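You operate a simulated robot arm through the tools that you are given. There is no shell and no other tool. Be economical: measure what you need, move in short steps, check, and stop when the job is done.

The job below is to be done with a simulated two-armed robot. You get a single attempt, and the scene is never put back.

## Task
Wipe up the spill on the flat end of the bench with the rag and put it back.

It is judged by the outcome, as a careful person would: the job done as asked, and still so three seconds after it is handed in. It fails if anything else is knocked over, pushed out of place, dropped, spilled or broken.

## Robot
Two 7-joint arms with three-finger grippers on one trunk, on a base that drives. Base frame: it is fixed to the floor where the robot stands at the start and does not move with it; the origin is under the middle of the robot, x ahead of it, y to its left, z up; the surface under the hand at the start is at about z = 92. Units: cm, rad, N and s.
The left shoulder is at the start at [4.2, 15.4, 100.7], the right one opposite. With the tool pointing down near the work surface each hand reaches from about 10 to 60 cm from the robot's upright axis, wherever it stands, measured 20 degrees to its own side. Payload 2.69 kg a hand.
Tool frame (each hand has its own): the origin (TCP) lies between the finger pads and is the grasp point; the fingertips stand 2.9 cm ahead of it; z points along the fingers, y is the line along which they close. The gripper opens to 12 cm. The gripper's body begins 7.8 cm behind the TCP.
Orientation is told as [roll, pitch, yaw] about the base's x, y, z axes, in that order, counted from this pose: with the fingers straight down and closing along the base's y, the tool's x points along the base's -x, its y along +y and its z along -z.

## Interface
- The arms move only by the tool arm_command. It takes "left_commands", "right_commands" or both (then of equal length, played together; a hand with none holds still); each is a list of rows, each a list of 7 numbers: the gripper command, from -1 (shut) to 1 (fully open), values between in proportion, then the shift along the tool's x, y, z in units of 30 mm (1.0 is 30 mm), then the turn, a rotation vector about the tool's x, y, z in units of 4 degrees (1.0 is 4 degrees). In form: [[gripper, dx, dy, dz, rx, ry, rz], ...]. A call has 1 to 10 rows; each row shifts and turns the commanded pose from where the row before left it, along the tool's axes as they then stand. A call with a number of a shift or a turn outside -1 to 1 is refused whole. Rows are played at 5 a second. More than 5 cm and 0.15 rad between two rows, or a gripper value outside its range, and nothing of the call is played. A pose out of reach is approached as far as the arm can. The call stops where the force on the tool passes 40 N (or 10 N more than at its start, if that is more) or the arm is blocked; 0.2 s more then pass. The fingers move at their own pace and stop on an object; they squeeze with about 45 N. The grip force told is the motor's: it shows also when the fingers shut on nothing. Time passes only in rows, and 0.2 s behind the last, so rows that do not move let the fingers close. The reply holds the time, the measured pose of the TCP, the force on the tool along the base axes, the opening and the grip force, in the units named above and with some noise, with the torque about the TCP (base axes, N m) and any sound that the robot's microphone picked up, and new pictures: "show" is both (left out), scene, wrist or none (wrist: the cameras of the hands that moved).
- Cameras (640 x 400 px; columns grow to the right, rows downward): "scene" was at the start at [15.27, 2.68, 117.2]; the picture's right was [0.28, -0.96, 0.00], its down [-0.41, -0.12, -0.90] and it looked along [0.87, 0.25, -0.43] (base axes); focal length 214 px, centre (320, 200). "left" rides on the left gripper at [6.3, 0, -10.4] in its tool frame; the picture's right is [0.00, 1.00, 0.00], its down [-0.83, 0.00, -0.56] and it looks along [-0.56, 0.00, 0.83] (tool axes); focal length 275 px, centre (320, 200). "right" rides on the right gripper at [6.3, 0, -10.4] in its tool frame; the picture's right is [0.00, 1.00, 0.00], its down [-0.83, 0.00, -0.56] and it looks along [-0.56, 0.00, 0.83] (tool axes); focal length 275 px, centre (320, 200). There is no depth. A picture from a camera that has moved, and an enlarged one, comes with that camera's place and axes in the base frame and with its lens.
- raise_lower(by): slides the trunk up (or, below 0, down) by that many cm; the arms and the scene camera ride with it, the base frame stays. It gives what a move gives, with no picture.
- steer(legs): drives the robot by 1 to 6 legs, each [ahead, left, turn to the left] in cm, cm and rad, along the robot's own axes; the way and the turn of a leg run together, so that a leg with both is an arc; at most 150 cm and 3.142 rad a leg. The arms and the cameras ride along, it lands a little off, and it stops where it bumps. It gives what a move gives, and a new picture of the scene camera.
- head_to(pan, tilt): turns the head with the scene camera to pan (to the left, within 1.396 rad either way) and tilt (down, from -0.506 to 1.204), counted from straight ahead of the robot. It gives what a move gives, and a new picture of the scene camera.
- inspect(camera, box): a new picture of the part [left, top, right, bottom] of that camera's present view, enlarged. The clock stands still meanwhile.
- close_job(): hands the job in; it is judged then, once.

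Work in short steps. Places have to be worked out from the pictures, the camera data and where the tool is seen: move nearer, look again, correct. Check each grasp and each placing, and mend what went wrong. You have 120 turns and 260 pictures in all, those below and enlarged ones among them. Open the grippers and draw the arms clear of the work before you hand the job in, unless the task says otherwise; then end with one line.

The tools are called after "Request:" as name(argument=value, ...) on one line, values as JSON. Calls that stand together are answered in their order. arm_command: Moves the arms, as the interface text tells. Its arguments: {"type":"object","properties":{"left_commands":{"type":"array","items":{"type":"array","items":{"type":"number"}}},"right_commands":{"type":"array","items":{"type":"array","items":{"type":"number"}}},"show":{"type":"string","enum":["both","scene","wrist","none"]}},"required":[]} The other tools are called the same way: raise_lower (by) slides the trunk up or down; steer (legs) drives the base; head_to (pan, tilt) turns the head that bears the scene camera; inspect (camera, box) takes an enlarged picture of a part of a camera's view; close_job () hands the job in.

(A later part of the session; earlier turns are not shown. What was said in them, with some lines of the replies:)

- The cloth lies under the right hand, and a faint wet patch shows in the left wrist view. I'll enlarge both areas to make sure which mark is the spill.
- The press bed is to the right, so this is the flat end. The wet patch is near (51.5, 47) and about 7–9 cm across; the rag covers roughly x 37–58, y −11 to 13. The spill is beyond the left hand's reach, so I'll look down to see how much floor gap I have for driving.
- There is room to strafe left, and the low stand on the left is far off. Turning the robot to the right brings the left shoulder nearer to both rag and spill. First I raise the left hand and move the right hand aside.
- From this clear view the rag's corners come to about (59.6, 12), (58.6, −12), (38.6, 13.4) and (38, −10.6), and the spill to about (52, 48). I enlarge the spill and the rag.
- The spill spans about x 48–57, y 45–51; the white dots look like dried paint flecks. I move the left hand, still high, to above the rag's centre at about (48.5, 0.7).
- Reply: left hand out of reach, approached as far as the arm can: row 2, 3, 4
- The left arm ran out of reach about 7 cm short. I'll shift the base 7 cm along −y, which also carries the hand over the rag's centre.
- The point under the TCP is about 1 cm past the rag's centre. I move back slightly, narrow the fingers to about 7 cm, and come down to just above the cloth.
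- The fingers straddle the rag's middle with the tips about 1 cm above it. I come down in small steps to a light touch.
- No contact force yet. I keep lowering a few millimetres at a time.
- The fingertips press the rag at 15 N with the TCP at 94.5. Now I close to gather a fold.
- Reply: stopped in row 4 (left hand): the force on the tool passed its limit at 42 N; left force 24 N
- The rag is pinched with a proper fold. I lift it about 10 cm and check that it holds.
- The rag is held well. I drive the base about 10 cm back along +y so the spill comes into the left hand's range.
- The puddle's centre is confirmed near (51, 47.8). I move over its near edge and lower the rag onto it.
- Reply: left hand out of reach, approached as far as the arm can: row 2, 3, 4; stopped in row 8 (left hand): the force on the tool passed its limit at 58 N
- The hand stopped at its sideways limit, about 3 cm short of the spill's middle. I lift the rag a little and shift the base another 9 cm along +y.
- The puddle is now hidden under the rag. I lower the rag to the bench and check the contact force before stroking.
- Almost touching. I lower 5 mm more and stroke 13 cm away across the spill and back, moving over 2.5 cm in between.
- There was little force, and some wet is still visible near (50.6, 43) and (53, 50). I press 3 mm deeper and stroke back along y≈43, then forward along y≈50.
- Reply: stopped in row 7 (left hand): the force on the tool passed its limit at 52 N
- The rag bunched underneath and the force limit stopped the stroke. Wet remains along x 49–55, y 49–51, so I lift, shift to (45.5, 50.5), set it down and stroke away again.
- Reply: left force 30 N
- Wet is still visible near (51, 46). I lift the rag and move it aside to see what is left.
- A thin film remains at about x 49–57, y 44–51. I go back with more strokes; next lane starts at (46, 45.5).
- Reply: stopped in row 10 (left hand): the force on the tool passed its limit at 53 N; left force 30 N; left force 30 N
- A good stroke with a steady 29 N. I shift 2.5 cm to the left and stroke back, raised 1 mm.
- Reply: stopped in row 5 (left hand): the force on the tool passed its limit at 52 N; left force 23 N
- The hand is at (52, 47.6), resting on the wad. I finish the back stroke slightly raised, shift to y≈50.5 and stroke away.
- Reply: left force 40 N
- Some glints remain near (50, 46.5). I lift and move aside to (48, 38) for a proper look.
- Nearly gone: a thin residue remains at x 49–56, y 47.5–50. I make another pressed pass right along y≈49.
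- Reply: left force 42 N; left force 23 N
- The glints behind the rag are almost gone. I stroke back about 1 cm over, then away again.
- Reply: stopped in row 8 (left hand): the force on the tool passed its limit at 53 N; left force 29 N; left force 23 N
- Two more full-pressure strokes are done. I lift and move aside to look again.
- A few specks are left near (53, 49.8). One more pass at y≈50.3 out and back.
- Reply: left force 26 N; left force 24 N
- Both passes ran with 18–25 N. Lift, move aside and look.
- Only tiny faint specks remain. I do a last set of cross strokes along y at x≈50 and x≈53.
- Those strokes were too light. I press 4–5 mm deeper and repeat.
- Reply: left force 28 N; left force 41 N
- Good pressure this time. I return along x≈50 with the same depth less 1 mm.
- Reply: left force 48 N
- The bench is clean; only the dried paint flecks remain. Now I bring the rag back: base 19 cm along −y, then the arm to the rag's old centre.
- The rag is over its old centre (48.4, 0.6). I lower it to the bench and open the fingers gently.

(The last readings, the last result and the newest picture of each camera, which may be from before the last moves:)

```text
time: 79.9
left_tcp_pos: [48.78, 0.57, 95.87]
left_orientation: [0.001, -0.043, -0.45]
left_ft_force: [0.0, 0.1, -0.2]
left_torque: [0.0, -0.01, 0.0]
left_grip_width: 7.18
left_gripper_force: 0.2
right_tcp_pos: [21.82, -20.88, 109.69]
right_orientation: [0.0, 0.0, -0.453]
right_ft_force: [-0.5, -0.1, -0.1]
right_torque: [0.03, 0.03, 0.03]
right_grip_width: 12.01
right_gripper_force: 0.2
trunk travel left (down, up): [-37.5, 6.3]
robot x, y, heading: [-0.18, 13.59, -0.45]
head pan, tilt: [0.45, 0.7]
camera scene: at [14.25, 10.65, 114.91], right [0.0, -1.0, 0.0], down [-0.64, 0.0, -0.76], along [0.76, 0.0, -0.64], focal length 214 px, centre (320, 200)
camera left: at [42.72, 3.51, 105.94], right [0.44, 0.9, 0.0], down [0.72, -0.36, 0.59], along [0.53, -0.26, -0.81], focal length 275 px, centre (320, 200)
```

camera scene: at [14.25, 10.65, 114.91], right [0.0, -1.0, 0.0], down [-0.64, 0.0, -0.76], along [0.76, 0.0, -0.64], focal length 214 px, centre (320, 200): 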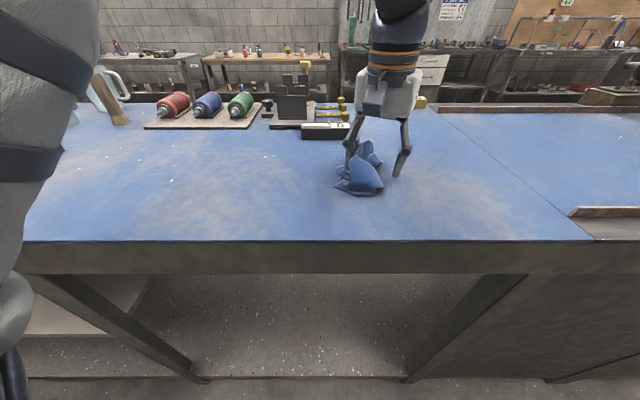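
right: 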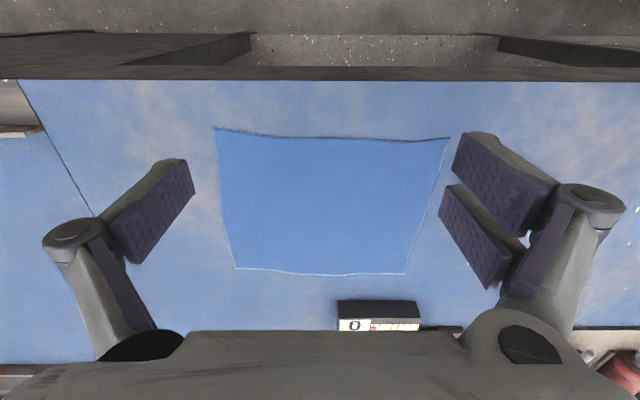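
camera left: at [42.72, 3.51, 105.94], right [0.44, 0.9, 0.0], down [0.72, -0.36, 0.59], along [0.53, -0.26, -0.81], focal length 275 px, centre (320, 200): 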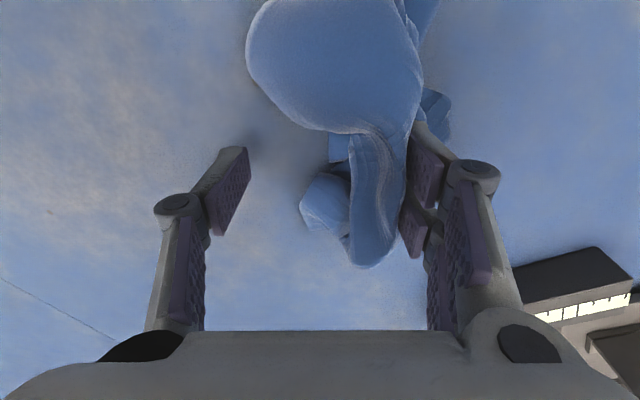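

Released; the rag stands in a heap beside the left finger. I rise straight up and look at how it settles.

Request:
arm_command(left_commands=[[0.2, 0, 0, -0.4, 0, 0, 0], [0.2, 0, 0, -0.9, 0, 0, 0], [0.2, 0, 0, -0.9, 0, 0, 0], [0.2, 0, 0, -0.9, 0, 0, 0], [0.2, 0, 0, -0.9, 0, 0, 0], [0.2, 0, 0, 0, 0, 0, 0], [0.2, 0, 0, 0, 0, 0, 0], [0.2, 0, 0, 0, 0, 0, 0]], show="both")

Request:
inspect(camera="scene", box=[280, 110, 480, 235])

```text
time: 81.7
left_tcp_pos: [48.26, 0.77, 107.68]
left_orientation: [0.001, -0.044, -0.45]
left_ft_force: [0.4, -0.9, 0.1]
left_torque: [0.03, 0.02, 0.0]
left_grip_width: 7.2
left_gripper_force: 0.0
right_tcp_pos: [21.77, -20.88, 109.64]
right_orientation: [0.001, -0.001, -0.451]
right_ft_force: [-0.1, 0.7, 0.4]
right_torque: [-0.02, -0.05, 0.03]
right_grip_width: 12.0
right_gripper_force: 0.0
trunk travel left (down, up): [-37.5, 6.3]
robot x, y, heading: [-0.23, 13.66, -0.455]
head pan, tilt: [0.45, 0.7]
camera scene: at [14.25, 10.65, 114.91], right [0.0, -1.0, 0.0], down [-0.64, 0.0, -0.76], along [0.76, 0.0, -0.64], focal length 214 px, centre (320, 200)
camera left: at [42.35, 3.83, 117.87], right [0.44, 0.9, 0.0], down [0.72, -0.36, 0.59], along [0.53, -0.26, -0.81], focal length 275 px, centre (320, 200)
```

scene: 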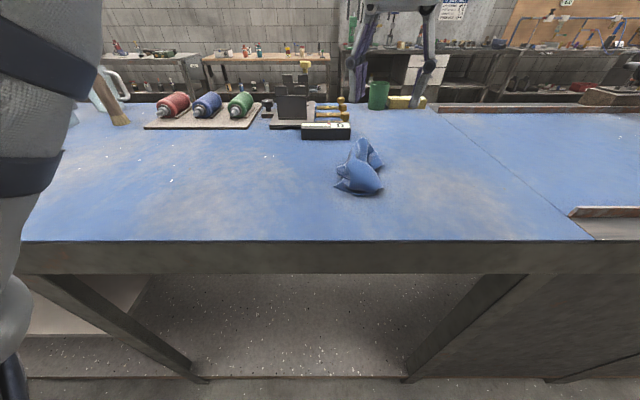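
left: 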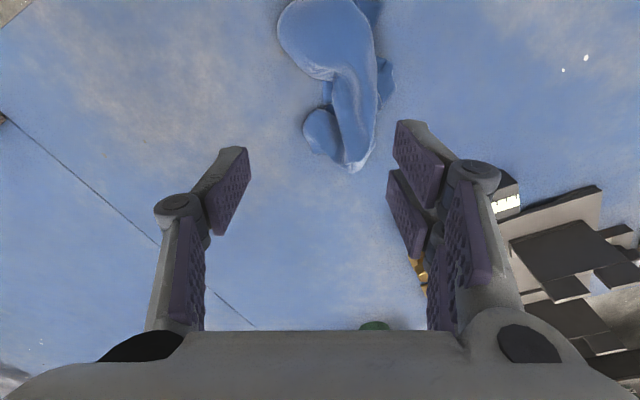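

```text
3.20 times, centred on (380, 172) of scene
camera zoom: at [14.25, 10.65, 114.91], right [0.0, -1.0, 0.0], down [-0.64, 0.0, -0.76], along [0.76, 0.0, -0.64], focal length 686 px, centre (128, 288)
```

zoom: 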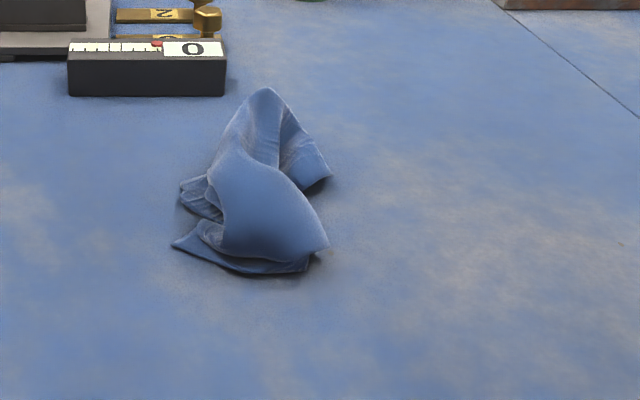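

The rag lies loosely back in its place; its middle is about (49, 3) against about (48.5, 0.7) at the start, and it touches nothing else. I draw the left arm clear upward and back, then check the whole bench.

Request:
arm_command(left_commands=[[1, 0.3, 0.5, -0.5, 0, 0, 0], [1, 0.8, 0.8, 0, 0, 0, 0], [1, 0.8, 0.8, 0, 0, 0, 0], [1, 0.8, 0.8, 0, 0, 0, 0], [1, 0.8, 0.8, 0, 0, 0, 0], [1, 0.8, 0.8, 0, 0, 0, 0], [1, 0.5, 0.8, 0, 0, 0, 0], [1, 0, 0, 0, 0, 0, 0]], show="scene")

Request:
head_to(pan=0.75, tilt=0.6)

```text
time: 83.5
left_tcp_pos: [42.24, 21.37, 108.6]
left_orientation: [0.003, -0.045, -0.449]
left_ft_force: [0.2, -0.5, 0.0]
left_torque: [0.02, 0.02, 0.01]
left_grip_width: 12.0
left_gripper_force: 0.0
right_tcp_pos: [21.65, -20.95, 109.69]
right_orientation: [0.002, 0.0, -0.451]
right_ft_force: [1.1, -0.1, 0.2]
right_torque: [0.0, 0.03, 0.0]
right_grip_width: 11.98
right_gripper_force: 0.1
trunk travel left (down, up): [-37.5, 6.3]
robot x, y, heading: [-0.03, 13.33, -0.453]
head pan, tilt: [0.45, 0.7]
camera scene: at [14.25, 10.63, 114.91], right [0.0, -1.0, 0.0], down [-0.64, 0.0, -0.76], along [0.76, 0.0, -0.64], focal length 214 px, centre (320, 200)
```

scene: 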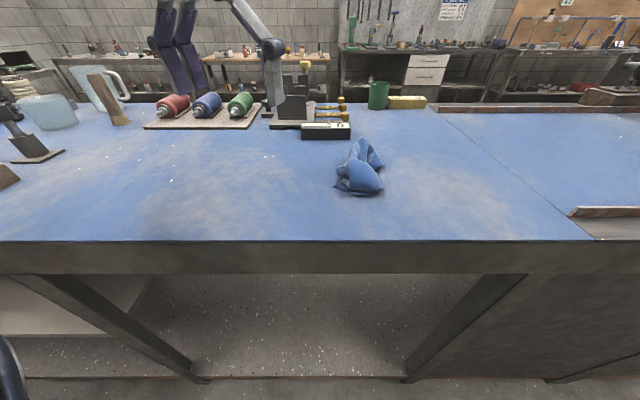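

```text
time: 84.3
left_tcp_pos: [42.26, 21.22, 108.54]
left_orientation: [0.002, -0.044, -0.452]
left_ft_force: [-0.1, -0.6, 0.3]
left_torque: [0.02, -0.03, 0.01]
left_grip_width: 11.99
left_gripper_force: 0.1
right_tcp_pos: [21.75, -20.83, 109.67]
right_orientation: [0.0, 0.0, -0.453]
right_ft_force: [-0.2, -0.7, -0.7]
right_torque: [0.01, -0.02, 0.01]
right_grip_width: 12.01
right_gripper_force: 0.0
trunk travel left (down, up): [-37.5, 6.3]
robot x, y, heading: [0.17, 13.37, -0.453]
head pan, tilt: [0.75, 0.6]
camera scene: at [14.21, 13.26, 115.77], right [0.29, -0.96, 0.0], down [-0.54, -0.17, -0.82], along [0.79, 0.24, -0.57], focal length 214 px, centre (320, 200)
```

scene: 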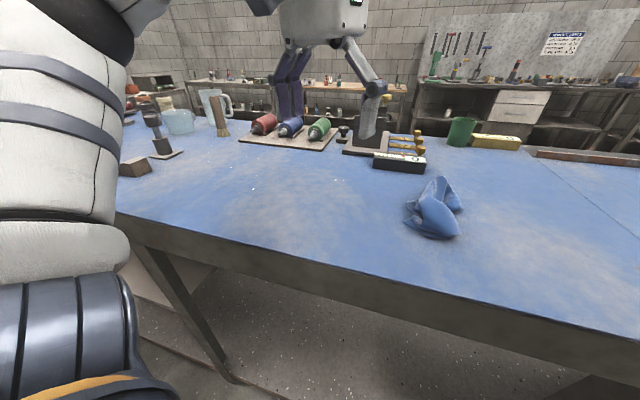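

Everything stands where it was. I enlarge the former spill area once more from this angle.

Request:
inspect(camera="scene", box=[140, 130, 300, 230])

```text
4.00 times, centred on (220, 180) of scene
camera zoom: at [14.21, 13.26, 115.77], right [0.29, -0.96, 0.0], down [-0.54, -0.17, -0.82], along [0.79, 0.24, -0.57], focal length 858 px, centre (720, 280)
```

zoom: 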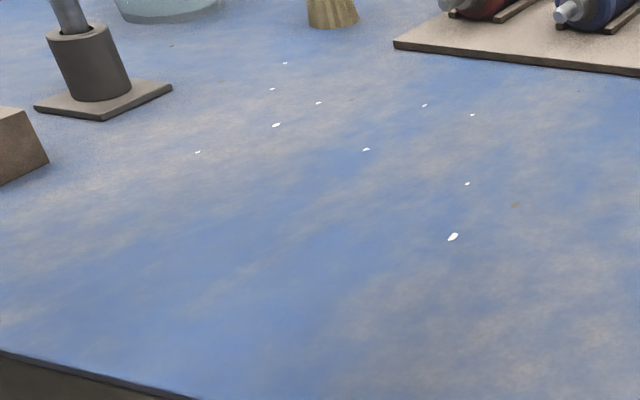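

The spill is gone, the rag is back in its place, and both grippers are open and clear, so I hand the job in.

Request:
close_job()

```text
The job is handed in.
```

I wiped up the spill and put the rag back within about 2–3 cm of where it was; it lies loosely crumpled instead of spread flat as before, and nothing else on the bench was moved.
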